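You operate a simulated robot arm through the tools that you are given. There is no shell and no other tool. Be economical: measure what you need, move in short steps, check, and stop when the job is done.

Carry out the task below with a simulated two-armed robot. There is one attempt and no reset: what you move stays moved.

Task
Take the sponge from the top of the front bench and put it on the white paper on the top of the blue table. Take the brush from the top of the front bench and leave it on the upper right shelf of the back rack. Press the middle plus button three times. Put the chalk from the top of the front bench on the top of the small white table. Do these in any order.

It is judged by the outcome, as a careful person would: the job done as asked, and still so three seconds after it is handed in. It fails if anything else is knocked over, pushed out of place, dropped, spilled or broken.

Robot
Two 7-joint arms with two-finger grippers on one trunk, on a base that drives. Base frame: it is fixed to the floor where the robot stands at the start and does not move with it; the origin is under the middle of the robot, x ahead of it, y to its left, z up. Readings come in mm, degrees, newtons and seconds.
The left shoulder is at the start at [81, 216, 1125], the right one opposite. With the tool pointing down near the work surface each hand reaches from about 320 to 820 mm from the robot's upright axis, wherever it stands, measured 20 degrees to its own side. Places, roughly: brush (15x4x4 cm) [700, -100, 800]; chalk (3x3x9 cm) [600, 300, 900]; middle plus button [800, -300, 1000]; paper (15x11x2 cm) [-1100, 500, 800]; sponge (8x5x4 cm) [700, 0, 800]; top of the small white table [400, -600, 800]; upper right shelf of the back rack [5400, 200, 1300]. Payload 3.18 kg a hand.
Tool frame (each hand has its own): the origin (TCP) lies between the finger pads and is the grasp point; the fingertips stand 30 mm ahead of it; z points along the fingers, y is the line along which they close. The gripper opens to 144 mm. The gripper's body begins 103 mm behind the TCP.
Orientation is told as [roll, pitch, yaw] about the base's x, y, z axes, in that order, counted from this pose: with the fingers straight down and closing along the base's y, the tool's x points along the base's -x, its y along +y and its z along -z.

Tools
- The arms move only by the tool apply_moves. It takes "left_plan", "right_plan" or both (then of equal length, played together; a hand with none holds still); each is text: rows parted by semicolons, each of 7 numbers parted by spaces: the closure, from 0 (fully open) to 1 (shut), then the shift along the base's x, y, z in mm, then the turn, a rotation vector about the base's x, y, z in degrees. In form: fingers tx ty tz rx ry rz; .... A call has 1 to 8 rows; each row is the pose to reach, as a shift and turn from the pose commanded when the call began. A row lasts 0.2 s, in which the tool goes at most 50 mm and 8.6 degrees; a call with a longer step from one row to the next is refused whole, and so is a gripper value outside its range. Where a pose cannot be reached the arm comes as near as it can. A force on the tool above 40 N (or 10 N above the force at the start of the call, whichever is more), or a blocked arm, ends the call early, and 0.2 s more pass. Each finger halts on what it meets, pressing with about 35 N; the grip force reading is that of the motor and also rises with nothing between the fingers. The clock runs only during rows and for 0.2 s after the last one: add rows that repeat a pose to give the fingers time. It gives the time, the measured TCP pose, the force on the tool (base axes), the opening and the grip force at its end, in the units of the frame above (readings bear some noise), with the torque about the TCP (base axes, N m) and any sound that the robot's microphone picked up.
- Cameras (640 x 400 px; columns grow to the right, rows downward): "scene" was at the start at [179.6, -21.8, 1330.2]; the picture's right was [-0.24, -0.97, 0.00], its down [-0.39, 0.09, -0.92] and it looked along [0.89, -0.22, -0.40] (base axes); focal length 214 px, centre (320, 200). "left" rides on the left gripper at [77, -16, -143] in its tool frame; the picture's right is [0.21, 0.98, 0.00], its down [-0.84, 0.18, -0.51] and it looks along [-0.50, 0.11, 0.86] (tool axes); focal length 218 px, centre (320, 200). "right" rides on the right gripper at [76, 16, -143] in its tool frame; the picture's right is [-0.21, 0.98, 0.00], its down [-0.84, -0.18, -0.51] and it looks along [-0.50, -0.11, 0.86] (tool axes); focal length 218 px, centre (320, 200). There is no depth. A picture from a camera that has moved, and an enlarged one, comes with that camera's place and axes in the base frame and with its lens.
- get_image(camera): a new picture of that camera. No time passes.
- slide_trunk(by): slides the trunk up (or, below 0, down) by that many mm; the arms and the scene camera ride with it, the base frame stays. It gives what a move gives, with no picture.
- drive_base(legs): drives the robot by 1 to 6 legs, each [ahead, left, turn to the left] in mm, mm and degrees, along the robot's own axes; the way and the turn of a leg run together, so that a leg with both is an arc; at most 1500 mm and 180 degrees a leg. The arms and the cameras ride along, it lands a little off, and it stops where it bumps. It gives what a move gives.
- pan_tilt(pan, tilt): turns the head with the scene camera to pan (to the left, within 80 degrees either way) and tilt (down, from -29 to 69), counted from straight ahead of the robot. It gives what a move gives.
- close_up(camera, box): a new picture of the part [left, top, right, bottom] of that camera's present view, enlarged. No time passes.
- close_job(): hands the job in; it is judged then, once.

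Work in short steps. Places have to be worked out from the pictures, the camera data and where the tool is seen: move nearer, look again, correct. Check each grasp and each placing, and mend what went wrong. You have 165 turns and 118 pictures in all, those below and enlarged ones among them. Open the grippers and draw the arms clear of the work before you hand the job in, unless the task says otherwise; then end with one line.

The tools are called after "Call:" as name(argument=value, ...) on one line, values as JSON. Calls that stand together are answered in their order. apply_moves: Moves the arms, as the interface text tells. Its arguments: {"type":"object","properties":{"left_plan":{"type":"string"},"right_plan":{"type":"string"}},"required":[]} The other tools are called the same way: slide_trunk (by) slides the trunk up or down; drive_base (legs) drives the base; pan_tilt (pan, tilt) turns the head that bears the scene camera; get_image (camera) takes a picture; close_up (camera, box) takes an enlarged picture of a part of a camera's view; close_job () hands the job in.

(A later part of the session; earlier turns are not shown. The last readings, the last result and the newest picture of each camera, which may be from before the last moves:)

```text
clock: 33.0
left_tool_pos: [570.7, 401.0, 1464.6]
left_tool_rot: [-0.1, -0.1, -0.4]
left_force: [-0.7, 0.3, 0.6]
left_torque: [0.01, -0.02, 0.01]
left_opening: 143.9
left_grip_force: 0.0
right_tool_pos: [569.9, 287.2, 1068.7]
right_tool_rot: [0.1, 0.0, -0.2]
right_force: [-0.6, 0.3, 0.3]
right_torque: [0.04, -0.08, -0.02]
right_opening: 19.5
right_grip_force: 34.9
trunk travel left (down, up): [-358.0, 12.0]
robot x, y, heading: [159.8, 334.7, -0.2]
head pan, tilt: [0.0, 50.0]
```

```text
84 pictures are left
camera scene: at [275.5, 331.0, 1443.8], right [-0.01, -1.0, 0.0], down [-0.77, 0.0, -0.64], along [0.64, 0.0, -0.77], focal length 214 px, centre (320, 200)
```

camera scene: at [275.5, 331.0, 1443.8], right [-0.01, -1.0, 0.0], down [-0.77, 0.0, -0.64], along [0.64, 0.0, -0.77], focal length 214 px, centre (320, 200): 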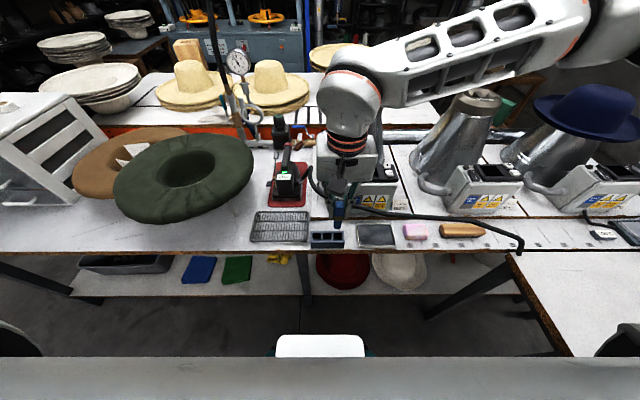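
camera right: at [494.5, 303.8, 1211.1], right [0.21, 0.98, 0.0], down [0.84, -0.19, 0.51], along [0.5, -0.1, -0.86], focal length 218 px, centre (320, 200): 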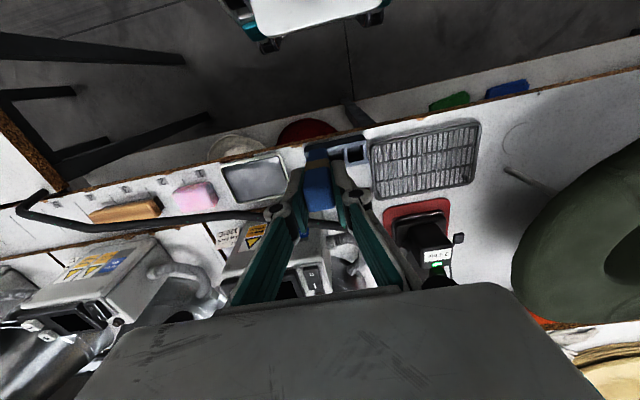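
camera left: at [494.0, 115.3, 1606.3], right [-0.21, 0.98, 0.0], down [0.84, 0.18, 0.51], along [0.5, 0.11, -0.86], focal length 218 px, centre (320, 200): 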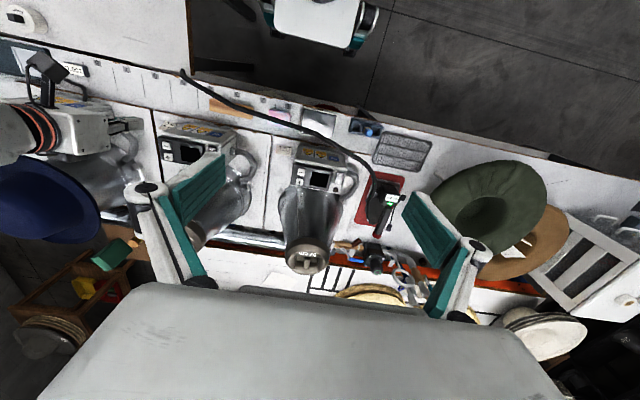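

Chalk is free of the holder. I pull the hand back a bit and drive back right 270.

Call:
apply_moves(right_plan="1 -40 -10 10 0 0 0; 1 -80 -40 10 0 0 0; 1 -110 -75 10 0 0 0")

Call:
drive_base(legs=[[0, -270, 0]])

Call:
apply_moves(right_plan="1 0 -45 0 0 0 0; 1 0 -90 0 0 0 0; 1 0 -135 0 0 0 0; 1 0 -180 0 0 0 0; 1 0 -225 0 0 0 0; 1 0 -270 0 0 0 0; 1 0 -315 0 0 0 0; 1 0 -340 0 0 0 0")

Call:
pan_tilt(pan=-50, tilt=45)

Call:
get_image(camera="scene")

Call:
get_image(camera="right")

```text
clock: 33.8
left_tool_pos: [569.9, 401.3, 1463.6]
left_tool_rot: [0.1, -0.1, -0.3]
left_force: [0.1, 0.4, 0.1]
left_torque: [0.01, -0.06, 0.0]
left_opening: 144.0
left_grip_force: 0.0
right_tool_pos: [461.9, 209.0, 1076.4]
right_tool_rot: [0.3, -0.1, -0.3]
right_force: [0.5, -0.4, -0.9]
right_torque: [0.04, -0.04, -0.01]
right_opening: 19.5
right_grip_force: 35.0
trunk travel left (down, up): [-358.0, 12.0]
robot x, y, heading: [160.7, 332.6, -0.4]
head pan, tilt: [0.0, 50.0]
```

```text
clock: 36.7
left_tool_pos: [569.4, 137.7, 1463.2]
left_tool_rot: [0.0, 0.0, -0.2]
left_force: [0.3, -0.8, -1.2]
left_torque: [0.02, -0.03, 0.03]
left_opening: 144.2
left_grip_force: 0.0
right_tool_pos: [461.2, -53.3, 1075.1]
right_tool_rot: [0.2, 0.0, -0.2]
right_force: [1.4, -0.4, -1.1]
right_torque: [0.02, 0.01, 0.02]
right_opening: 19.1
right_grip_force: 35.3
trunk travel left (down, up): [-358.0, 12.0]
robot x, y, heading: [156.4, 68.1, -0.3]
head pan, tilt: [0.0, 50.0]
```

```text
clock: 38.7
left_tool_pos: [573.4, 137.5, 1461.8]
left_tool_rot: [0.0, 0.1, -0.2]
left_force: [0.5, 0.4, -0.4]
left_torque: [-0.02, 0.02, -0.02]
left_opening: 144.0
left_grip_force: 0.1
right_tool_pos: [487.1, -384.2, 1125.3]
right_tool_rot: [2.2, -11.4, -2.1]
right_force: [0.0, 0.4, -1.1]
right_torque: [0.01, 0.03, -0.01]
right_opening: 19.1
right_grip_force: 34.9
right hand out of reach, approached as far as the arm can: row 2, 3, 4, 5, 7, 8
trunk travel left (down, up): [-358.0, 12.0]
robot x, y, heading: [154.3, 64.6, -0.2]
head pan, tilt: [0.0, 50.0]
stopped in row 8 (right hand): the arm was blocked; the commanded pose is now the measured one
```

```text
clock: 39.9
left_tool_pos: [569.8, 137.3, 1463.9]
left_tool_rot: [0.1, -0.1, -0.2]
left_force: [-0.1, -0.4, 0.4]
left_torque: [-0.05, -0.02, -0.01]
left_opening: 144.1
left_grip_force: 0.1
right_tool_pos: [485.5, -383.9, 1126.0]
right_tool_rot: [2.2, -11.5, -2.1]
right_force: [0.9, 0.0, -0.3]
right_torque: [-0.02, 0.01, 0.0]
right_opening: 19.6
right_grip_force: 34.9
trunk travel left (down, up): [-358.0, 12.0]
robot x, y, heading: [157.0, 67.2, -0.1]
head pan, tilt: [-50.0, 45.0]
```

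```text
83 pictures are left
camera scene: at [250.1, 4.0, 1450.6], right [-0.77, -0.64, 0.0], down [-0.45, 0.54, -0.71], along [0.45, -0.54, -0.71], focal length 214 px, centre (320, 200)
```

scene: 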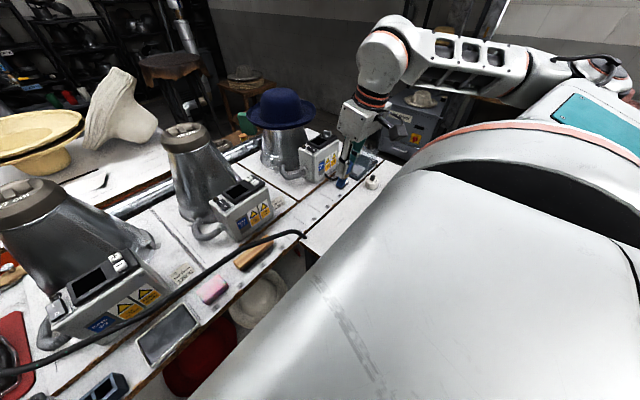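

```text
82 pictures are left
camera right: at [383.4, -369.4, 1250.4], right [0.23, 0.97, 0.08], down [0.72, -0.23, 0.66], along [0.65, -0.1, -0.75], focal length 218 px, centre (320, 200)
```

right: 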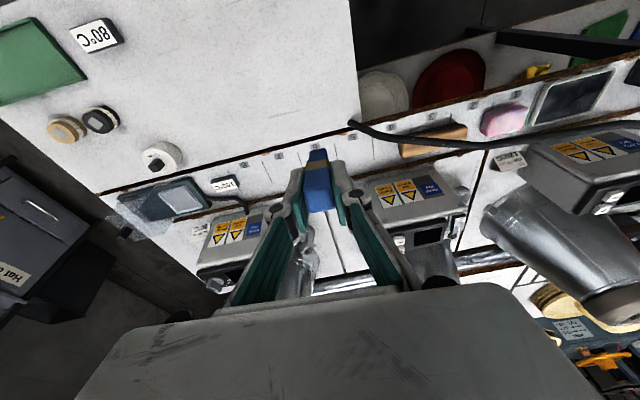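

The hand stalled tilted 11° near (486,-384,1126), chalk still held. I straighten it while lowering over the free part of the white table.

Call:
apply_moves(right_plan="1 0 -5 -30 -1 5 1; 1 0 -10 -60 -2 10 2; 1 0 -10 -90 -2.2 11.4 2; 1 0 -10 -110 -2.2 11.4 2; 1 0 -10 -110 -2.2 11.4 2")

Call:
get_image(camera="right")

```text
clock: 41.1
left_tool_pos: [570.2, 137.2, 1463.0]
left_tool_rot: [0.0, 0.0, -0.2]
left_force: [-0.1, 0.4, 0.6]
left_torque: [0.01, 0.0, -0.03]
left_opening: 143.8
left_grip_force: 0.1
right_tool_pos: [485.1, -392.2, 1015.9]
right_tool_rot: [-0.2, -0.1, 0.1]
right_force: [0.6, 0.1, -0.6]
right_torque: [0.04, 0.0, 0.01]
right_opening: 19.3
right_grip_force: 35.4
trunk travel left (down, up): [-358.0, 12.0]
robot x, y, heading: [159.1, 63.3, -0.2]
head pan, tilt: [-50.0, 45.0]
```

```text
81 pictures are left
camera right: at [410.3, -376.8, 1158.2], right [0.21, 0.98, 0.0], down [0.84, -0.18, 0.51], along [0.5, -0.11, -0.86], focal length 218 px, centre (320, 200)
```

right: 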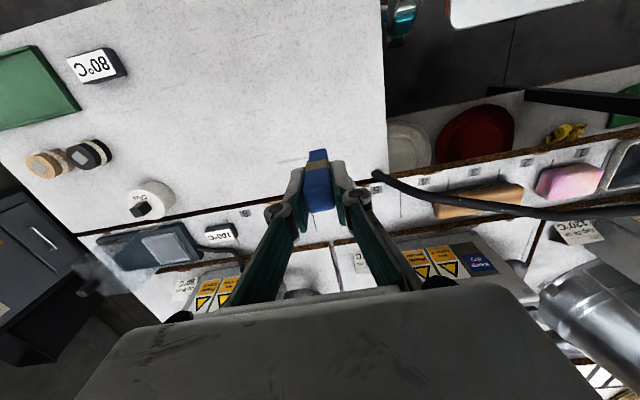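

Upright over the table at (485,-392). I lower to z≈893, then feel for the table.

Call:
apply_moves(right_plan="1 0 -10 -40 0 0 0; 1 0 -20 -80 0 0 0; 1 0 -20 -105 0 0 0; 1 0 -20 -121 0 0 0; 1 0 -20 -124 0 0 0; 1 0 -20 -127 0 0 0; 1 0 -20 -130 0 0 0")

Call:
get_image(camera="right")

```text
clock: 42.7
left_tool_pos: [569.4, 137.5, 1463.8]
left_tool_rot: [0.0, -0.1, -0.1]
left_force: [-0.7, 0.4, -0.1]
left_torque: [-0.01, -0.03, 0.03]
left_opening: 143.8
left_grip_force: 0.1
right_tool_pos: [485.1, -414.1, 886.0]
right_tool_rot: [-0.2, -0.1, 0.1]
right_force: [-0.3, 0.3, -0.8]
right_torque: [-0.01, 0.0, 0.03]
right_opening: 19.3
right_grip_force: 35.6
trunk travel left (down, up): [-358.0, 12.0]
robot x, y, heading: [156.4, 64.7, -0.5]
head pan, tilt: [-50.0, 45.0]
```

```text
80 pictures are left
camera right: at [408.9, -397.2, 1028.1], right [0.21, 0.98, 0.0], down [0.84, -0.18, 0.51], along [0.5, -0.11, -0.86], focal length 218 px, centre (320, 200)
```

right: 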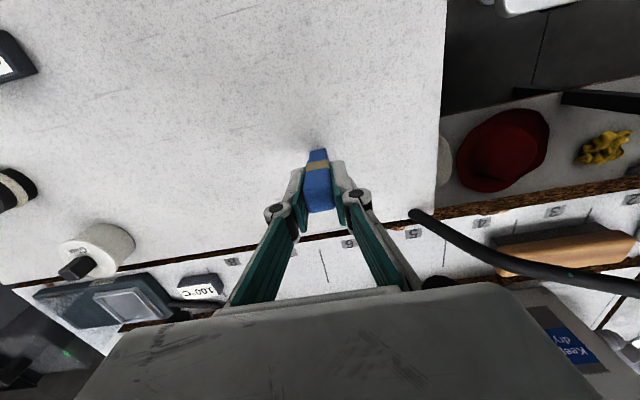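

Chalk is a little above the table with no contact yet; I continue in 2–3 mm steps.

Call:
apply_moves(right_plan="1 0 0 -2 0 0 0; 1 0 0 -4 0 0 0; 1 0 0 -6 0 0 0; 1 0 0 -8 0 0 0")

```text
clock: 43.7
left_tool_pos: [570.9, 137.3, 1463.1]
left_tool_rot: [0.0, 0.0, -0.2]
left_force: [-0.5, -0.1, 0.6]
left_torque: [-0.04, 0.0, 0.02]
left_opening: 143.9
left_grip_force: 0.0
right_tool_pos: [485.7, -413.5, 877.4]
right_tool_rot: [-0.2, 0.0, 0.2]
right_force: [0.6, 0.6, -1.4]
right_torque: [0.02, 0.03, -0.01]
right_opening: 19.5
right_grip_force: 35.0
trunk travel left (down, up): [-358.0, 12.0]
robot x, y, heading: [154.3, 64.4, -0.1]
head pan, tilt: [-50.0, 45.0]
```

Call:
apply_moves(right_plan="1 0 0 -2 0 0 0; 1 0 0 -4 0 0 0; 1 0 0 -6 0 0 0")

Call:
close_up(camera="right", box=[240, 100, 400, 220])

```text
clock: 44.5
left_tool_pos: [570.3, 137.4, 1463.0]
left_tool_rot: [0.0, 0.0, -0.3]
left_force: [-0.2, -0.4, -0.4]
left_torque: [-0.02, 0.01, -0.02]
left_opening: 143.9
left_grip_force: 0.0
right_tool_pos: [485.3, -412.4, 871.0]
right_tool_rot: [-0.2, -0.1, 0.0]
right_force: [-0.2, -0.2, -0.6]
right_torque: [0.01, -0.02, -0.01]
right_opening: 19.4
right_grip_force: 35.1
trunk travel left (down, up): [-358.0, 12.0]
robot x, y, heading: [155.3, 66.9, -0.3]
head pan, tilt: [-50.0, 45.0]
```

```text
3.33 times, centred on (320, 160) of right
camera zoom: at [409.7, -396.1, 1014.1], right [0.21, 0.98, 0.0], down [0.84, -0.18, 0.51], along [0.5, -0.11, -0.86], focal length 728 px, centre (320, 333)
```

zoom: 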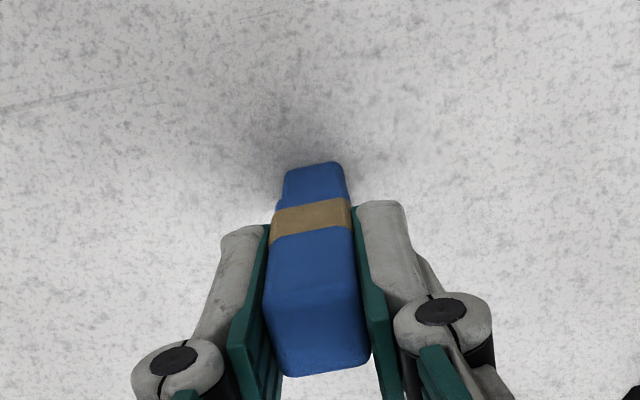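

Call:
apply_moves(right_plan="1 0 0 -2 0 0 0; 1 0 0 -4 0 0 0; 1 0 0 -6 0 0 0; 1 0 0 -8 0 0 0")

```text
clock: 45.5
left_tool_pos: [569.5, 139.6, 1464.3]
left_tool_rot: [0.0, -0.1, -0.4]
left_force: [0.4, 0.4, 0.6]
left_torque: [0.01, 0.01, -0.01]
left_opening: 143.9
left_grip_force: 0.1
right_tool_pos: [487.2, -412.8, 865.9]
right_tool_rot: [-0.3, -0.4, 0.2]
right_force: [4.1, -1.0, 28.6]
right_torque: [-0.03, -0.15, 0.0]
right_opening: 19.4
right_grip_force: 35.4
trunk travel left (down, up): [-358.0, 12.0]
robot x, y, heading: [160.7, 68.7, -0.3]
head pan, tilt: [-50.0, 45.0]
```

Table contact at TCP z≈866 (28 N). I ease up 3 mm and open the fingers partly.

Call:
apply_moves(right_plan="1 0 0 2.5 0 0 0; 0.8 0 0 2.5 0 0 0; 0.75 0 0 2.5 0 0 0; 0.7 0 0 2.5 0 0 0; 0.6 0 0 2.5 0 0 0; 0.6 0 0 2.5 0 0 0")

Call:
close_up(camera="right", box=[240, 100, 400, 220])

```text
clock: 46.9
left_tool_pos: [571.3, 137.5, 1463.7]
left_tool_rot: [0.0, -0.1, -0.3]
left_force: [0.7, -0.1, 0.6]
left_torque: [-0.04, -0.01, 0.04]
left_opening: 143.9
left_grip_force: 0.1
right_tool_pos: [485.2, -413.1, 866.3]
right_tool_rot: [-0.2, -0.1, 0.0]
right_force: [0.4, -0.5, 0.6]
right_torque: [-0.03, -0.01, 0.0]
right_opening: 57.4
right_grip_force: 0.1
trunk travel left (down, up): [-358.0, 12.0]
robot x, y, heading: [157.9, 63.4, -0.1]
head pan, tilt: [-50.0, 45.0]
```

```text
3.33 times, centred on (320, 160) of right
camera zoom: at [408.8, -397.1, 1008.7], right [0.21, 0.98, 0.0], down [0.84, -0.18, 0.51], along [0.5, -0.11, -0.86], focal length 728 px, centre (320, 333)
```

zoom: 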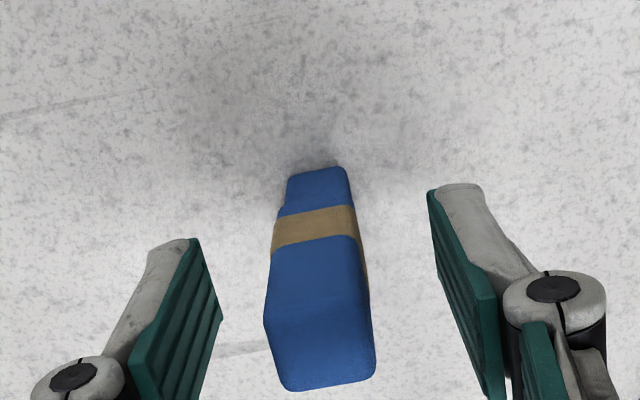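

The chalk stands freely on the table. I raise the hand straight up.

Call:
apply_moves(right_plan="0.6 0 0 40 0 0 0; 0.6 0 0 85 0 0 0; 0.6 0 0 130 0 0 0; 0.6 0 0 175 0 0 0; 0.6 0 40 200 0 0 0; 0.6 0 85 200 0 0 0; 0.6 0 130 200 0 0 0; 0.6 0 170 200 0 0 0")

Call:
get_image(camera="right")

```text
clock: 48.7
left_tool_pos: [571.0, 139.8, 1463.6]
left_tool_rot: [-0.1, -0.1, -0.1]
left_force: [-0.4, -0.2, -0.1]
left_torque: [-0.07, 0.0, 0.01]
left_opening: 144.0
left_grip_force: 0.0
right_tool_pos: [484.7, -241.7, 1065.0]
right_tool_rot: [-0.2, 0.0, 0.1]
right_force: [0.3, 0.6, -0.5]
right_torque: [-0.02, 0.01, 0.0]
right_opening: 57.6
right_grip_force: 0.1
trunk travel left (down, up): [-358.0, 12.0]
robot x, y, heading: [157.4, 66.5, -0.3]
head pan, tilt: [-50.0, 45.0]
```

```text
77 pictures are left
camera right: at [408.4, -225.2, 1208.9], right [0.21, 0.98, 0.0], down [0.84, -0.18, 0.51], along [0.5, -0.11, -0.86], focal length 218 px, centre (320, 200)
```

right: 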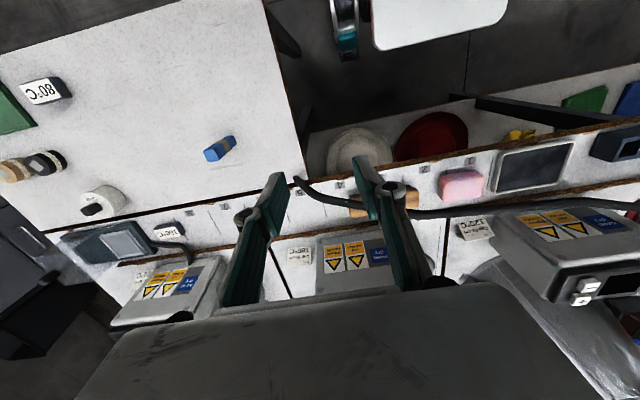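

Chalk is standing on the table, done. Next the sponge: I bring the right hand to about (470,0,960) in front of the cord, tilting the fingers 55° forward and opening fully.

Call:
apply_moves(right_plan="0.5 0 35 -12 0 -8 0; 0.3 -5 70 -25 0 -16 0; 0.1 -10 105 -40 0 -24 0; 0 -15 140 -55 0 -32 0; 0 -15 175 -70 0 -40 0; 0 -15 210 -85 0 -48 0; 0 -15 245 -100 0 -55 0; 0 -15 245 -100 0 -55 0")

Call:
get_image(camera="right")

Call:
pan_tilt(pan=0, tilt=50)

Call:
get_image(camera="scene")

```text
clock: 50.5
left_tool_pos: [570.7, 137.4, 1464.1]
left_tool_rot: [0.1, 0.1, -0.2]
left_force: [0.1, 0.4, 0.6]
left_torque: [-0.01, -0.03, 0.01]
left_opening: 144.1
left_grip_force: 0.0
right_tool_pos: [651.0, -99.5, 1109.4]
right_tool_rot: [0.4, -50.0, 0.3]
right_force: [0.5, -0.5, 0.7]
right_torque: [0.02, 0.02, -0.02]
right_opening: 144.0
right_grip_force: 0.0
right hand out of reach, approached as far as the arm can: row 1, 2, 3, 4, 5, 6, 7, 8
trunk travel left (down, up): [-358.0, 12.0]
robot x, y, heading: [157.5, 67.0, -0.6]
head pan, tilt: [-50.0, 45.0]
```

```text
76 pictures are left
camera right: at [491.8, -85.0, 1142.3], right [0.12, 0.98, 0.16], down [0.15, -0.18, 0.97], along [0.98, -0.1, -0.17], focal length 218 px, centre (320, 200)
```

right: 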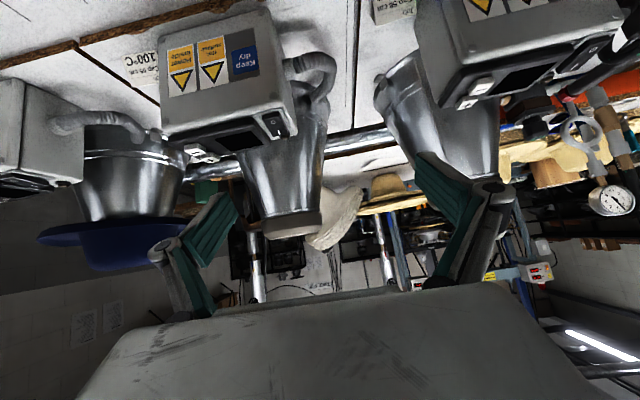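

```text
clock: 51.7
left_tool_pos: [571.0, 137.1, 1463.7]
left_tool_rot: [0.0, 0.1, -0.1]
left_force: [0.2, -0.2, 0.2]
left_torque: [-0.01, 0.0, 0.01]
left_opening: 143.9
left_grip_force: 0.0
right_tool_pos: [651.5, -99.7, 1109.1]
right_tool_rot: [0.6, -49.9, 0.2]
right_force: [0.3, 0.0, -0.1]
right_torque: [0.01, 0.01, -0.02]
right_opening: 143.9
right_grip_force: 0.1
trunk travel left (down, up): [-358.0, 12.0]
robot x, y, heading: [160.5, 69.2, -0.6]
head pan, tilt: [0.0, 50.0]
```

```text
75 pictures are left
camera scene: at [275.1, 66.0, 1443.7], right [-0.01, -1.0, 0.0], down [-0.77, 0.0, -0.64], along [0.64, 0.0, -0.77], focal length 214 px, centre (320, 200)
```

scene: 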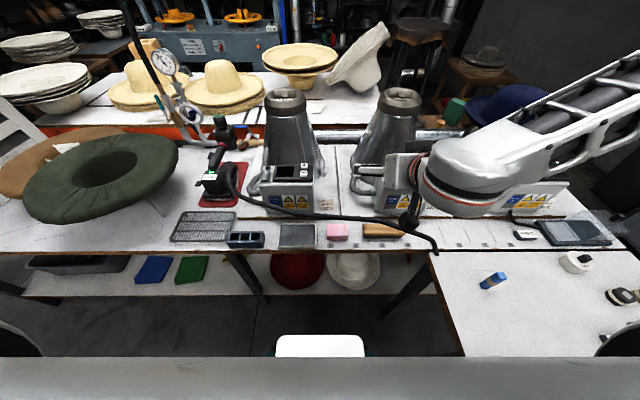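

With the tilt, the wrist was too near the body, so the hand slid ahead (no contact). I back the base up 170 mm to give the tilted hand room.

Call:
drive_base(legs=[[-170, 0, 0]])

Call:
apply_moves(right_plan="0 0 20 -40 0 0 0; 0 0 40 -80 0 0 0; 0 0 60 -120 0 0 0; 0 0 80 -160 0 0 0; 0 0 100 -190 0 0 0; 0 0 100 -190 0 0 0")

Call:
get_image(camera="right")

Call:
get_image(camera="scene")

```text
clock: 53.1
left_tool_pos: [395.9, 138.8, 1462.2]
left_tool_rot: [0.0, -0.1, 0.0]
left_force: [0.1, -0.2, 0.4]
left_torque: [-0.02, -0.02, -0.01]
left_opening: 143.9
left_grip_force: 0.1
right_tool_pos: [476.1, -98.7, 1109.6]
right_tool_rot: [0.5, -50.1, 0.4]
right_force: [-0.5, 0.1, 0.3]
right_torque: [-0.03, -0.03, 0.03]
right_opening: 144.3
right_grip_force: 0.1
trunk travel left (down, up): [-358.0, 12.0]
robot x, y, heading: [-18.4, 69.9, 0.1]
head pan, tilt: [0.0, 50.0]
```

```text
clock: 54.5
left_tool_pos: [394.7, 139.2, 1464.9]
left_tool_rot: [-0.1, 0.0, 0.0]
left_force: [0.3, 0.7, 0.0]
left_torque: [0.03, -0.05, 0.01]
left_opening: 143.9
left_grip_force: 0.0
right_tool_pos: [497.4, -97.7, 1097.7]
right_tool_rot: [0.5, -49.6, 0.3]
right_force: [0.8, 0.1, 0.0]
right_torque: [-0.01, 0.0, 0.0]
right_opening: 143.5
right_grip_force: 0.0
right hand out of reach, approached as far as the arm can: row 1, 2, 3, 4, 5, 6
trunk travel left (down, up): [-358.0, 12.0]
robot x, y, heading: [-14.9, 67.3, -0.4]
head pan, tilt: [0.0, 50.0]
```

```text
74 pictures are left
camera right: at [339.9, -84.1, 1132.4], right [0.12, 0.98, 0.16], down [0.16, -0.18, 0.97], along [0.98, -0.09, -0.18], focal length 218 px, centre (320, 200)
```

right: 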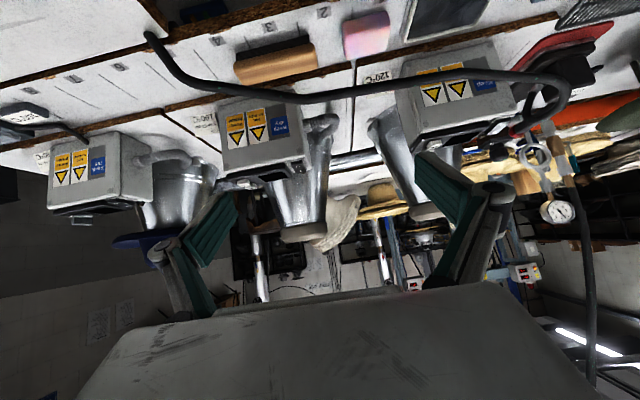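

```text
73 pictures are left
camera scene: at [100.8, 67.1, 1443.7], right [0.0, -1.0, 0.0], down [-0.77, 0.0, -0.64], along [0.64, 0.0, -0.77], focal length 214 px, centre (320, 200)
```

scene: 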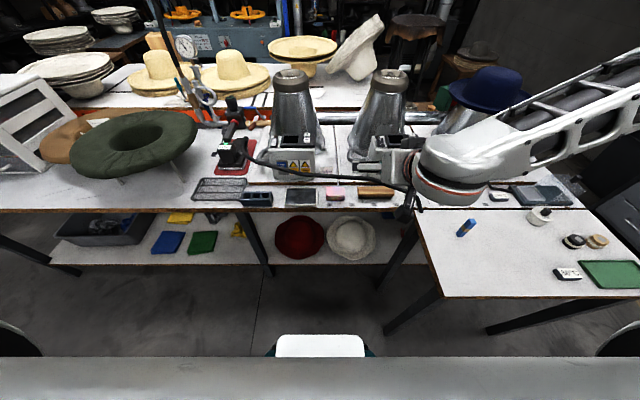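

The hand barely went down since the wrist is still too close in. I back up 120 more and shift left 100 so the sponge lies straight ahead of the right shoulder.

Call:
drive_base(legs=[[-120, 0, 0], [0, 100, 0]])

Call:
apply_moves(right_plan="0 20 0 -30 0 0 0; 0 40 0 -60 0 0 0; 0 60 0 -90 0 0 0; 0 80 0 -120 0 0 0; 0 100 0 -150 0 0 0; 0 100 0 -180 0 0 0; 0 100 0 -180 0 0 0")

Call:
get_image(camera="right")

```text
clock: 56.9
left_tool_pos: [277.6, 240.4, 1463.8]
left_tool_rot: [0.0, -0.1, 0.1]
left_force: [0.3, 0.0, -0.5]
left_torque: [-0.01, 0.02, -0.01]
left_opening: 143.8
left_grip_force: 0.0
right_tool_pos: [379.7, 3.3, 1097.8]
right_tool_rot: [0.5, -49.6, 0.5]
right_force: [0.0, 0.3, 0.3]
right_torque: [0.0, 0.0, 0.0]
right_opening: 143.8
right_grip_force: 0.0
trunk travel left (down, up): [-358.0, 12.0]
robot x, y, heading: [-132.7, 166.4, -0.0]
head pan, tilt: [0.0, 50.0]
```

```text
clock: 58.5
left_tool_pos: [277.0, 240.3, 1463.0]
left_tool_rot: [-0.1, 0.0, 0.1]
left_force: [-0.2, -0.1, -0.2]
left_torque: [-0.01, -0.01, 0.01]
left_opening: 143.7
left_grip_force: 0.1
right_tool_pos: [500.8, -38.9, 1026.4]
right_tool_rot: [0.5, -49.0, 0.4]
right_force: [-0.8, -0.2, -0.2]
right_torque: [0.01, 0.04, -0.04]
right_opening: 144.0
right_grip_force: 0.1
right hand out of reach, approached as far as the arm can: row 1, 2, 3, 4, 5, 6, 7
trunk travel left (down, up): [-358.0, 12.0]
robot x, y, heading: [-136.6, 168.2, -0.1]
head pan, tilt: [0.0, 50.0]
```

```text
72 pictures are left
camera right: at [343.0, -24.8, 1062.8], right [0.12, 0.98, 0.16], down [0.17, -0.18, 0.97], along [0.98, -0.09, -0.19], focal length 218 px, centre (320, 200)
```

right: 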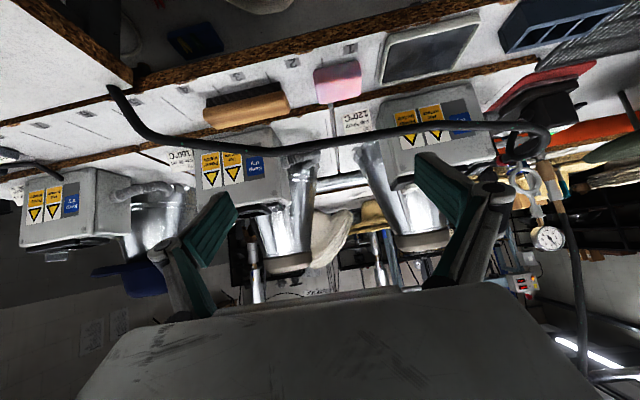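

The steep forearm limits the wrist; lowering the trunk will make the forward tilt easier. I slide it down 160 (hand ends at z≈866, x≈500, clear of bench and cord).

Call:
slide_trunk(by=-160)

Call:
apply_moves(right_plan="0 0 15 0 0 -2 0; 0 0 30 0 0 -4 0; 0 0 43 0 0 -6 0; 0 0 43 0 0 -6 0")

Call:
get_image(camera="right")

Call:
get_image(camera="scene")

```text
clock: 60.4
left_tool_pos: [276.0, 239.4, 1305.3]
left_tool_rot: [0.0, -0.2, 0.1]
left_force: [0.8, -1.0, 0.6]
left_torque: [-0.01, -0.06, 0.03]
left_opening: 143.8
left_grip_force: 0.1
right_tool_pos: [483.8, -37.0, 766.8]
right_tool_rot: [0.6, -39.0, 0.4]
right_force: [-0.4, -0.5, -0.4]
right_torque: [0.01, 0.01, -0.01]
right_opening: 143.7
right_grip_force: 0.1
trunk travel left (down, up): [-198.0, 172.0]
robot x, y, heading: [-135.9, 171.9, 0.0]
head pan, tilt: [0.0, 50.0]
```

```text
clock: 61.4
left_tool_pos: [278.0, 240.1, 1303.4]
left_tool_rot: [0.0, 0.0, 0.0]
left_force: [0.1, 0.1, 0.0]
left_torque: [0.02, 0.02, -0.01]
left_opening: 143.8
left_grip_force: 0.0
right_tool_pos: [504.9, -21.3, 808.1]
right_tool_rot: [0.7, -42.8, 0.5]
right_force: [0.4, 0.2, 0.2]
right_torque: [-0.03, -0.02, 0.0]
right_opening: 144.2
right_grip_force: 0.0
right hand out of reach, approached as far as the arm can: row 1, 2, 3, 4
trunk travel left (down, up): [-198.0, 172.0]
robot x, y, heading: [-131.7, 167.4, 0.0]
head pan, tilt: [0.0, 50.0]
```

```text
71 pictures are left
camera right: at [351.8, -7.4, 860.2], right [0.14, 0.98, 0.15], down [0.28, -0.18, 0.94], along [0.95, -0.09, -0.3], focal length 218 px, centre (320, 200)
```

right: 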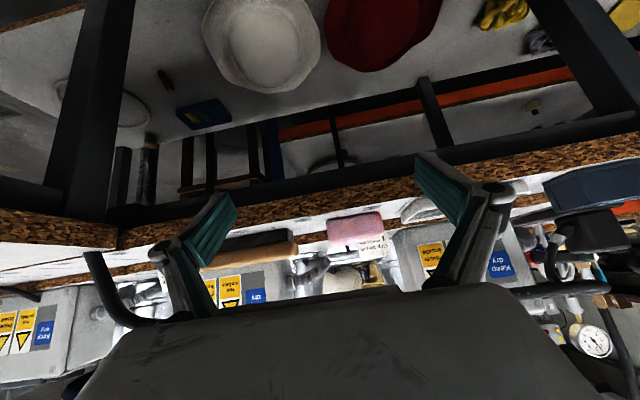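

```text
70 pictures are left
camera scene: at [40.7, 167.8, 1280.0], right [0.0, -1.0, 0.0], down [-0.77, 0.0, -0.64], along [0.64, 0.0, -0.77], focal length 214 px, centre (320, 200)
```

scene: 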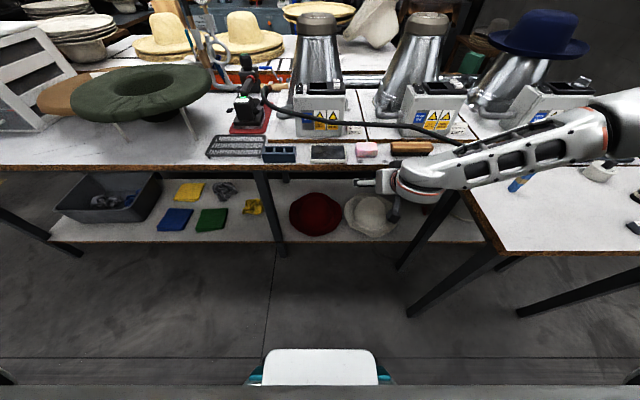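

The elbow hangs out over the white table near the chalk, which is risky. I raise the trunk back up and will do the sponge with the left arm instead, whose elbow goes over free floor.

Call:
slide_trunk(by=170)

Call:
get_image(camera="scene")

```text
clock: 63.3
left_tool_pos: [278.6, 240.7, 1473.7]
left_tool_rot: [0.0, 0.0, 0.1]
left_force: [0.7, -0.2, -0.5]
left_torque: [0.02, 0.01, -0.03]
left_opening: 143.9
left_grip_force: 0.1
right_tool_pos: [514.0, -19.6, 1082.0]
right_tool_rot: [0.6, -52.8, 0.6]
right_force: [-0.1, 0.0, -0.1]
right_torque: [-0.01, 0.01, 0.0]
right_opening: 143.9
right_grip_force: 0.0
trunk travel left (down, up): [-368.0, 2.0]
robot x, y, heading: [-131.7, 168.0, -0.1]
head pan, tilt: [0.0, 50.0]
```

```text
69 pictures are left
camera scene: at [-16.3, 167.9, 1453.1], right [0.0, -1.0, 0.0], down [-0.77, 0.0, -0.64], along [0.64, 0.0, -0.77], focal length 214 px, centre (320, 200)
```

scene: 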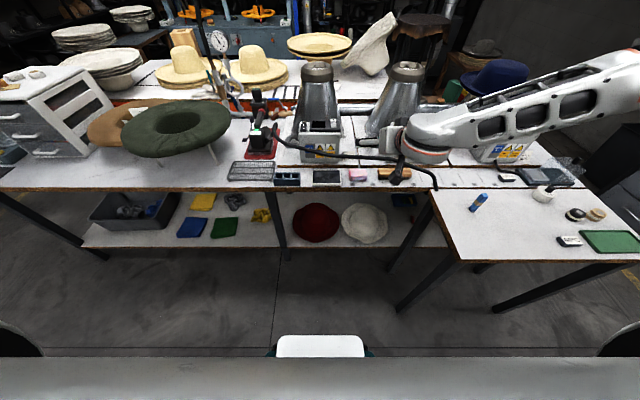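

Right hand is up at z 1082, nothing disturbed. I return it to vertical and draw it in.

Call:
apply_moves(right_plan="0 -20 -10 15 0 8 0; 0 -40 -20 30 0 16 0; 0 -60 -30 45 0 24 0; 0 -80 -40 60 0 32 0; 0 -100 -50 75 0 40 0; 0 -120 -60 90 0 48 0; 0 -140 -70 100 0 52.8 0; 0 -140 -70 100 0 52.8 0")

Call:
drive_base(legs=[[0, -170, 0]])

```text
clock: 65.1
left_tool_pos: [277.7, 240.2, 1472.8]
left_tool_rot: [0.0, 0.0, 0.1]
left_force: [0.8, 0.6, -0.2]
left_torque: [0.01, 0.04, 0.02]
left_opening: 144.1
left_grip_force: 0.0
right_tool_pos: [372.1, -93.0, 1181.2]
right_tool_rot: [1.1, 0.1, 0.4]
right_force: [0.3, -0.1, -0.7]
right_torque: [-0.03, 0.0, 0.0]
right_opening: 144.2
right_grip_force: 0.2
trunk travel left (down, up): [-368.0, 2.0]
robot x, y, heading: [-136.2, 169.1, 0.1]
head pan, tilt: [0.0, 50.0]
```

```text
clock: 67.2
left_tool_pos: [278.3, 70.5, 1474.4]
left_tool_rot: [0.0, -0.1, 0.1]
left_force: [-0.3, -0.2, 0.1]
left_torque: [-0.02, 0.0, 0.03]
left_opening: 143.9
left_grip_force: 0.0
right_tool_pos: [373.2, -261.2, 1181.5]
right_tool_rot: [1.1, 0.0, 0.4]
right_force: [1.0, -0.3, -0.5]
right_torque: [0.02, -0.02, -0.01]
right_opening: 143.7
right_grip_force: 0.2
trunk travel left (down, up): [-368.0, 2.0]
robot x, y, heading: [-135.3, -3.6, 0.0]
head pan, tilt: [0.0, 50.0]
```

Now the left arm: I lower the trunk 250, keep the right hand up, and bring the left hand forward and down with a 42° forward tilt, well before the bench.

Call:
slide_trunk(by=-250)

Call:
apply_moves(left_plan="0.1 25 -8 -20 0 -6 0; 0.2 50 -16 -40 0 -12 0; 0.2 75 -24 -60 0 -18 0; 0.2 100 -32 -85 0 -24 0; 0.2 130 -40 -115 0 -30 0; 0.2 155 -50 -145 0 -36 0; 0.2 180 -58 -180 0 -42 0; 0.2 205 -64 -215 0 -42 0", right_plan="0.2 0 10 25 0 0 0; 0.4 0 20 50 0 0 0; 0.6 0 30 75 0 0 0; 0.8 0 40 100 0 0 0; 1 0 50 125 0 0 0; 1 0 50 150 0 0 0; 1 0 50 150 0 0 0; 1 0 50 150 0 0 0")

```text
clock: 69.8
left_tool_pos: [276.5, 70.5, 1224.2]
left_tool_rot: [-0.1, -0.2, 0.1]
left_force: [-0.5, 0.4, 0.7]
left_torque: [0.04, -0.03, 0.02]
left_opening: 144.3
left_grip_force: 0.0
right_tool_pos: [372.1, -262.3, 933.9]
right_tool_rot: [1.1, -0.2, 0.4]
right_force: [-0.4, -0.2, 0.8]
right_torque: [-0.01, 0.01, 0.05]
right_opening: 143.9
right_grip_force: 0.1
trunk travel left (down, up): [-118.0, 252.0]
robot x, y, heading: [-134.7, -0.8, -0.0]
head pan, tilt: [0.0, 50.0]
```

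```text
clock: 70.7
left_tool_pos: [365.4, 43.4, 1159.2]
left_tool_rot: [-1.1, -20.9, 0.8]
left_force: [6.7, 1.9, 16.2]
left_torque: [-0.39, 3.2, -0.22]
left_opening: 115.6
left_grip_force: 0.1
right_tool_pos: [374.3, -224.9, 1018.5]
right_tool_rot: [1.0, 0.0, 0.4]
right_force: [-0.2, -0.3, -0.1]
right_torque: [-0.02, -0.01, -0.03]
right_opening: 28.7
right_grip_force: 0.0
trunk travel left (down, up): [-118.0, 252.0]
robot x, y, heading: [-131.8, 0.9, -0.1]
head pan, tilt: [0.0, 50.0]
stopped in row 4 (left hand): the force on the tool passed its limit at 47 N (the readings are from after the stop); the commanded pose is now the measured one
```

The left hand met something (47 N). I look.

Call:
get_image(camera="scene")

Call:
get_image(camera="right")

```text
68 pictures are left
camera scene: at [119.8, -1.7, 1185.4], right [0.0, -1.0, 0.0], down [-0.79, 0.0, -0.61], along [0.61, 0.0, -0.79], focal length 214 px, centre (320, 200)
```

scene: 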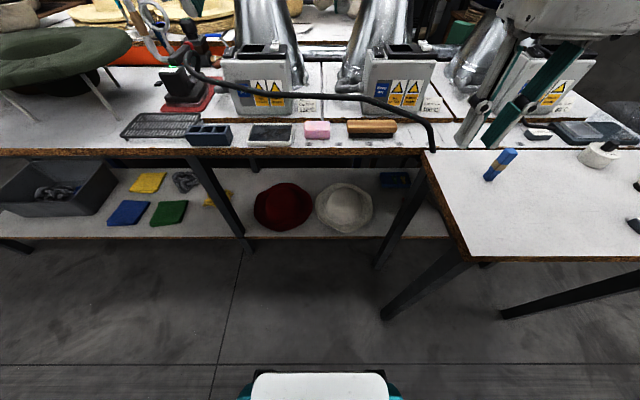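

```text
67 pictures are left
camera right: at [297.8, -212.1, 1161.3], right [0.2, 0.98, 0.02], down [0.84, -0.18, 0.5], along [0.5, -0.09, -0.86], focal length 218 px, centre (320, 200)
```

right: 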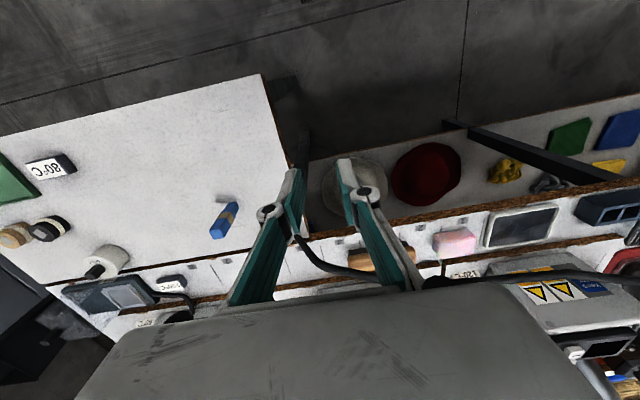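

Likely the tilting hand's rear brushed the head. I move the left hand forward and outward before any more tilt.

Call:
apply_moves(left_plan="0.2 30 30 0 0 0 0; 0.2 65 55 -10 0 0 0; 0.2 100 70 -30 0 0 0; 0.2 140 80 -50 0 -3 0; 0.2 175 80 -80 0 -8 0; 0.2 205 80 -110 0 -14 0; 0.2 230 80 -145 0 -20 0; 0.2 230 80 -145 0 -20 0")

Call:
get_image(camera="scene")

```text
clock: 72.5
left_tool_pos: [590.3, 121.8, 1012.6]
left_tool_rot: [-1.2, -40.9, 0.9]
left_force: [0.2, 0.4, 0.2]
left_torque: [0.0, 0.01, 0.01]
left_opening: 115.3
left_grip_force: 0.1
right_tool_pos: [373.3, -225.6, 1018.9]
right_tool_rot: [1.0, -0.1, 0.4]
right_force: [-0.2, 0.6, 0.9]
right_torque: [0.01, -0.04, -0.01]
right_opening: 28.9
right_grip_force: 0.0
trunk travel left (down, up): [-118.0, 252.0]
robot x, y, heading: [-134.9, -5.4, -0.0]
head pan, tilt: [0.0, 50.0]
```

```text
66 pictures are left
camera scene: at [121.1, -1.5, 1189.1], right [0.0, -1.0, 0.0], down [-0.77, 0.0, -0.64], along [0.64, 0.0, -0.77], focal length 214 px, centre (320, 200)
```

scene: 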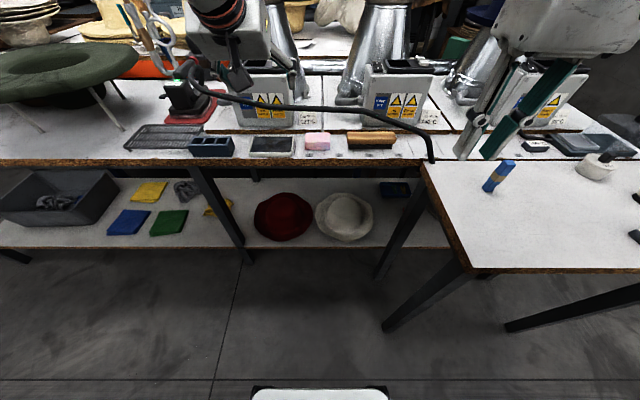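

Free now at (590,122,1013), tilt 41°. I go back to x≈490 at y≈5, then down to z≈848.

Call:
apply_moves(left_plan="0.2 -35 -20 0 0 0 0; 0.2 -70 -40 -10 0 0 0; 0.2 -95 -65 -40 0 0 0; 0.2 -100 -90 -75 0 0 0; 0.2 -100 -112 -110 0 0 0; 0.2 -100 -117 -140 0 0 0; 0.2 -100 -117 -165 0 0 0; 0.2 -100 -117 -165 0 0 0")

Call:
get_image(camera="left")

Call:
get_image(camera="scene")

```text
clock: 74.3
left_tool_pos: [495.7, 5.7, 847.4]
left_tool_rot: [-1.0, -41.0, 0.9]
left_force: [-0.5, 0.1, -0.1]
left_torque: [0.02, 0.0, 0.03]
left_opening: 115.3
left_grip_force: 0.0
right_tool_pos: [372.9, -225.5, 1019.4]
right_tool_rot: [1.1, -0.1, 0.4]
right_force: [-0.4, 0.1, -0.3]
right_torque: [-0.03, -0.01, -0.02]
right_opening: 28.7
right_grip_force: 0.1
trunk travel left (down, up): [-118.0, 252.0]
robot x, y, heading: [-135.0, 0.4, 0.1]
head pan, tilt: [0.0, 50.0]
```

```text
65 pictures are left
camera left: at [344.7, -9.5, 905.7], right [-0.16, 0.98, -0.15], down [0.3, 0.19, 0.93], along [0.94, 0.1, -0.33], focal length 218 px, centre (320, 200)
```

left: 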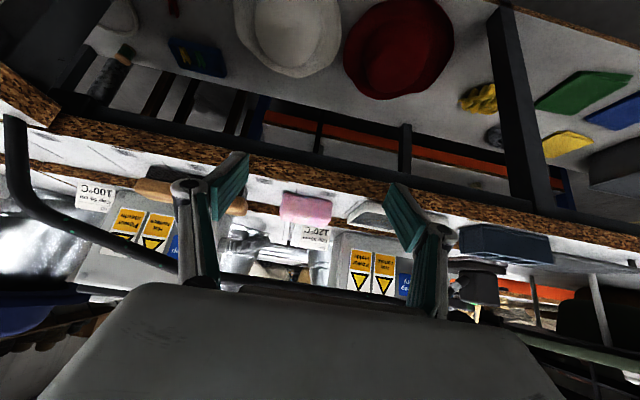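

```text
64 pictures are left
camera scene: at [121.6, -1.4, 1188.8], right [0.0, -1.0, 0.0], down [-0.77, 0.0, -0.64], along [0.64, 0.0, -0.77], focal length 214 px, centre (320, 200)
```

scene: 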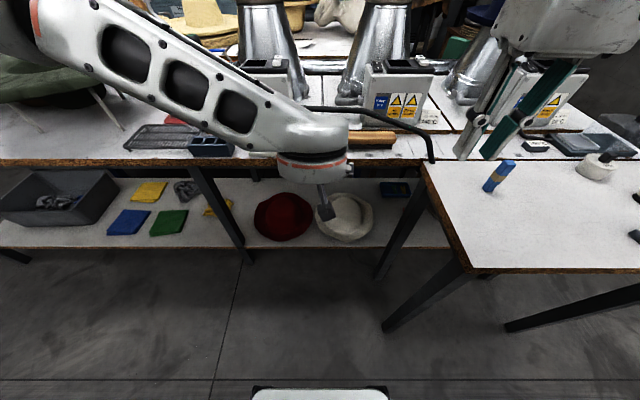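

Pose reached exactly; sponge sits at about (655,3,812). I lower 15 mm and drive ahead 105, then look.

Call:
apply_moves(left_plan="0.2 0 -2 -8 0 0 0; 0.2 0 -2 -15 0 0 0; 0.2 0 -2 -15 0 0 0")

Call:
drive_base(legs=[[105, 0, 0]])

Call:
get_image(camera="left")

Call:
get_image(camera="scene")

```text
clock: 75.1
left_tool_pos: [495.0, 4.6, 833.0]
left_tool_rot: [-1.1, -40.9, 0.9]
left_force: [0.1, 0.5, -0.2]
left_torque: [0.01, 0.0, 0.01]
left_opening: 115.3
left_grip_force: 0.0
right_tool_pos: [373.2, -224.0, 1019.2]
right_tool_rot: [1.1, -0.2, 0.4]
right_force: [0.1, -0.7, -0.2]
right_torque: [-0.02, -0.03, 0.0]
right_opening: 28.7
right_grip_force: 0.1
trunk travel left (down, up): [-118.0, 252.0]
robot x, y, heading: [-129.8, -4.1, 0.0]
head pan, tilt: [0.0, 50.0]
```

```text
clock: 76.3
left_tool_pos: [601.1, 4.5, 832.8]
left_tool_rot: [-1.1, -40.9, 0.8]
left_force: [0.1, 0.2, -0.5]
left_torque: [0.0, 0.0, -0.01]
left_opening: 115.0
left_grip_force: 0.1
right_tool_pos: [479.0, -225.6, 1017.9]
right_tool_rot: [1.1, -0.2, 0.3]
right_force: [-0.3, -0.1, -1.3]
right_torque: [0.02, 0.03, 0.0]
right_opening: 28.8
right_grip_force: 0.1
trunk travel left (down, up): [-118.0, 252.0]
robot x, y, heading: [-27.8, -5.2, 0.3]
head pan, tilt: [0.0, 50.0]
```

```text
63 pictures are left
camera left: at [450.2, -10.7, 891.3], right [-0.16, 0.98, -0.15], down [0.3, 0.19, 0.93], along [0.94, 0.1, -0.33], focal length 218 px, centre (320, 200)
```

left: 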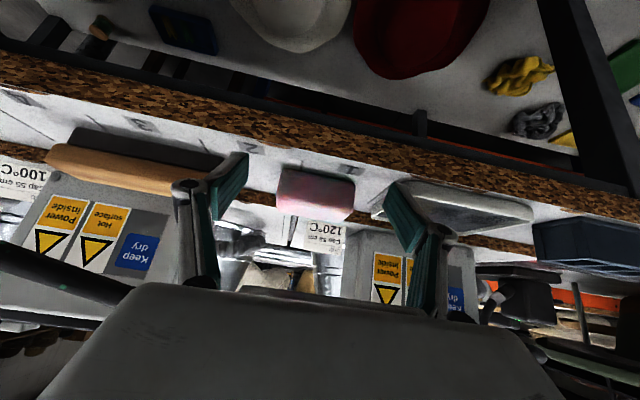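

```text
62 pictures are left
camera scene: at [227.7, -1.5, 1188.7], right [0.0, -1.0, 0.0], down [-0.77, 0.0, -0.64], along [0.64, 0.0, -0.77], focal length 214 px, centre (320, 200)
```

scene: 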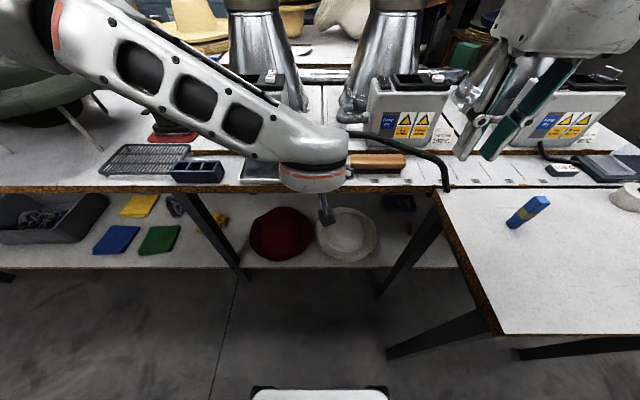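

Centered (sponge y≈5). The tray edge is near the left finger, so I narrow the opening to ~100, lift 4 mm and go forward 45 mm slowly.

Call:
apply_moves(left_plan="0.3 0 0 4 0 0 0; 0.32 10 0 4 0 0 0; 0.32 22 0 4 0 0 0; 0.32 34 0 4 0 0 0; 0.32 45 0 4 0 0 0; 0.32 45 0 4 0 0 0")

Call:
get_image(camera="left")

Call:
close_up(camera="scene", box=[200, 90, 400, 215])

```text
clock: 77.7
left_tool_pos: [647.2, 4.7, 838.3]
left_tool_rot: [-1.1, -40.9, 1.0]
left_force: [-0.2, -0.2, 0.2]
left_torque: [0.01, 0.01, 0.01]
left_opening: 97.8
left_grip_force: 0.0
right_tool_pos: [479.1, -225.4, 1019.2]
right_tool_rot: [1.1, -0.1, 0.3]
right_force: [-0.7, 0.8, -0.6]
right_torque: [-0.01, 0.0, -0.02]
right_opening: 28.9
right_grip_force: 0.0
trunk travel left (down, up): [-118.0, 252.0]
robot x, y, heading: [-30.1, -2.7, -0.1]
head pan, tilt: [0.0, 50.0]
```

```text
61 pictures are left
camera left: at [495.1, -10.5, 896.4], right [-0.16, 0.98, -0.15], down [0.3, 0.19, 0.93], along [0.94, 0.1, -0.33], focal length 218 px, centre (320, 200)
```

left: 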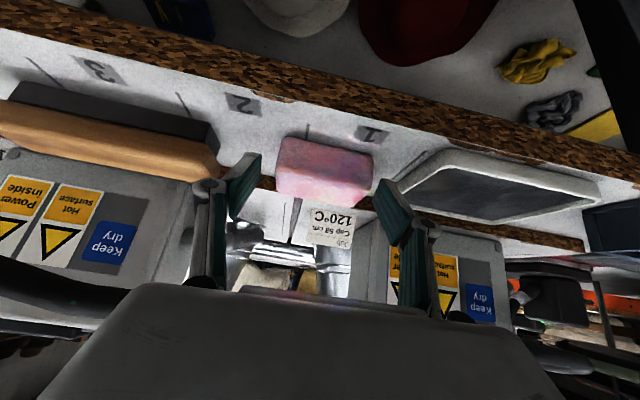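

```text
3.20 times, centred on (300, 152) of scene
camera zoom: at [227.3, -1.5, 1188.7], right [0.0, -1.0, 0.0], down [-0.77, 0.0, -0.64], along [0.64, 0.0, -0.77], focal length 686 px, centre (384, 352)
```

zoom: 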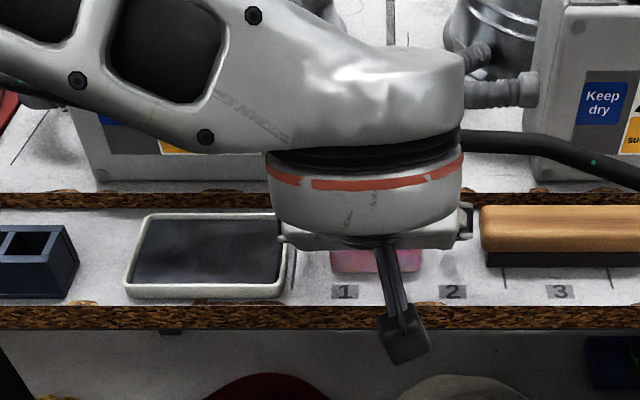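

The fingers bracket the sponge with no contact. I close the gripper.

Call:
apply_moves(left_plan="0.5 0 0 0 0 0 0; 0.7 0 0 0 0 0 0; 1 0 0 0 0 0 0; 1 0 0 0 0 0 0")

Call:
get_image(camera="left")

```text
clock: 78.7
left_tool_pos: [645.6, 5.0, 838.0]
left_tool_rot: [-1.1, -40.9, 0.7]
left_force: [-0.2, 0.4, -1.3]
left_torque: [0.0, -0.01, 0.02]
left_opening: 71.4
left_grip_force: 34.7
right_tool_pos: [479.9, -225.3, 1018.7]
right_tool_rot: [1.1, -0.1, 0.3]
right_force: [0.5, -0.3, 0.5]
right_torque: [0.05, 0.01, 0.02]
right_opening: 28.9
right_grip_force: 0.1
trunk travel left (down, up): [-118.0, 252.0]
robot x, y, heading: [-27.7, -6.0, -0.3]
head pan, tilt: [0.0, 50.0]
```

```text
59 pictures are left
camera left: at [495.0, -10.5, 896.4], right [-0.16, 0.98, -0.15], down [0.3, 0.19, 0.93], along [0.94, 0.1, -0.33], focal length 218 px, centre (320, 200)
```

left: 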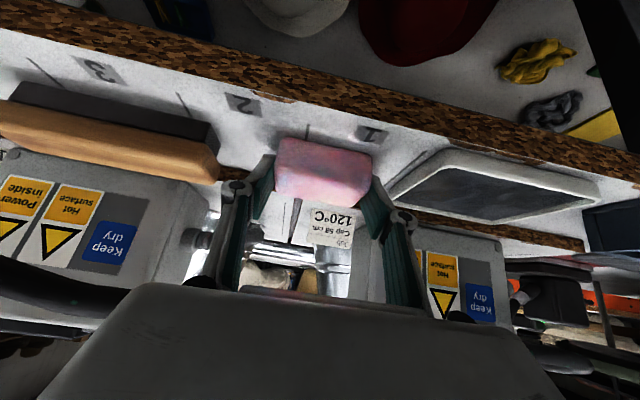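

Sponge held (71 mm, 35 N). I lift 22 mm, then pull back under the cord.

Call:
apply_moves(left_plan="1 0 0 10 0 0 0; 1 0 0 22 0 0 0; 1 -30 0 24 0 0 0; 1 -60 0 24 0 0 0; 1 -90 0 26 0 0 0")

Call:
drive_base(legs=[[-300, 0, 0]])

Call:
get_image(camera="left")

Call:
get_image(camera="scene")

```text
clock: 79.9
left_tool_pos: [556.7, 3.4, 864.7]
left_tool_rot: [-1.0, -40.9, 0.7]
left_force: [-0.1, -0.2, -0.3]
left_torque: [0.02, 0.0, -0.02]
left_opening: 71.4
left_grip_force: 34.8
right_tool_pos: [479.5, -226.2, 1019.5]
right_tool_rot: [1.1, -0.1, 0.3]
right_force: [-0.2, 0.3, 0.5]
right_torque: [0.0, -0.01, -0.04]
right_opening: 28.7
right_grip_force: 0.1
trunk travel left (down, up): [-118.0, 252.0]
robot x, y, heading: [-30.0, 0.4, -0.0]
head pan, tilt: [0.0, 50.0]
```

```text
clock: 82.0
left_tool_pos: [250.0, -0.9, 864.4]
left_tool_rot: [-1.0, -41.0, 0.3]
left_force: [0.7, 0.7, -0.2]
left_torque: [0.0, -0.01, -0.01]
left_opening: 71.7
left_grip_force: 34.9
right_tool_pos: [171.2, -229.0, 1018.4]
right_tool_rot: [1.1, 0.0, -0.2]
right_force: [-0.2, -0.8, 0.7]
right_torque: [0.03, -0.02, 0.04]
right_opening: 28.7
right_grip_force: 0.0
trunk travel left (down, up): [-118.0, 252.0]
robot x, y, heading: [-333.0, -0.4, -0.5]
head pan, tilt: [0.0, 50.0]
```

```text
58 pictures are left
camera left: at [98.8, -13.9, 922.0], right [-0.15, 0.98, -0.15], down [0.31, 0.19, 0.93], along [0.94, 0.09, -0.33], focal length 218 px, centre (320, 200)
```

left: 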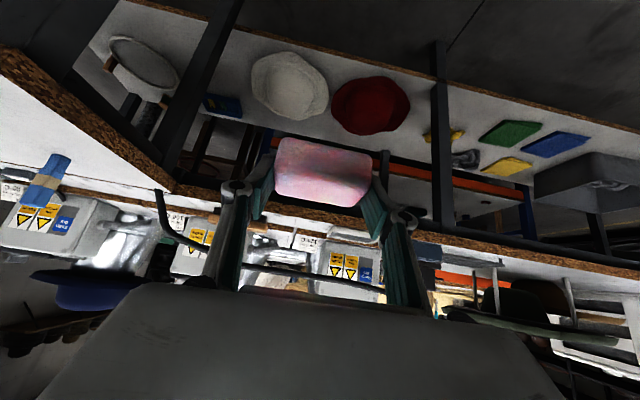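

```text
57 pictures are left
camera scene: at [-79.0, -2.5, 1188.6], right [-0.01, -1.0, 0.0], down [-0.77, 0.01, -0.64], along [0.64, -0.01, -0.77], focal length 214 px, centre (320, 200)
```

scene: 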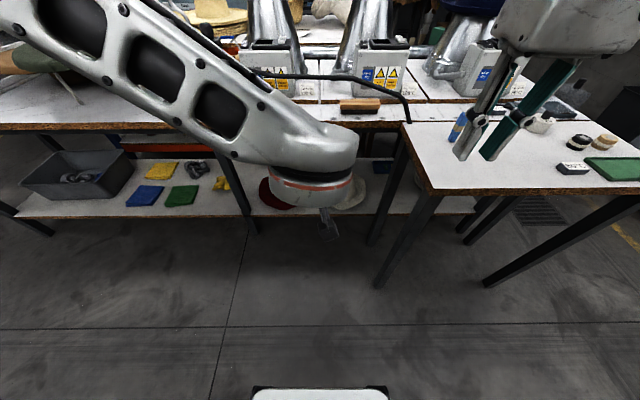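

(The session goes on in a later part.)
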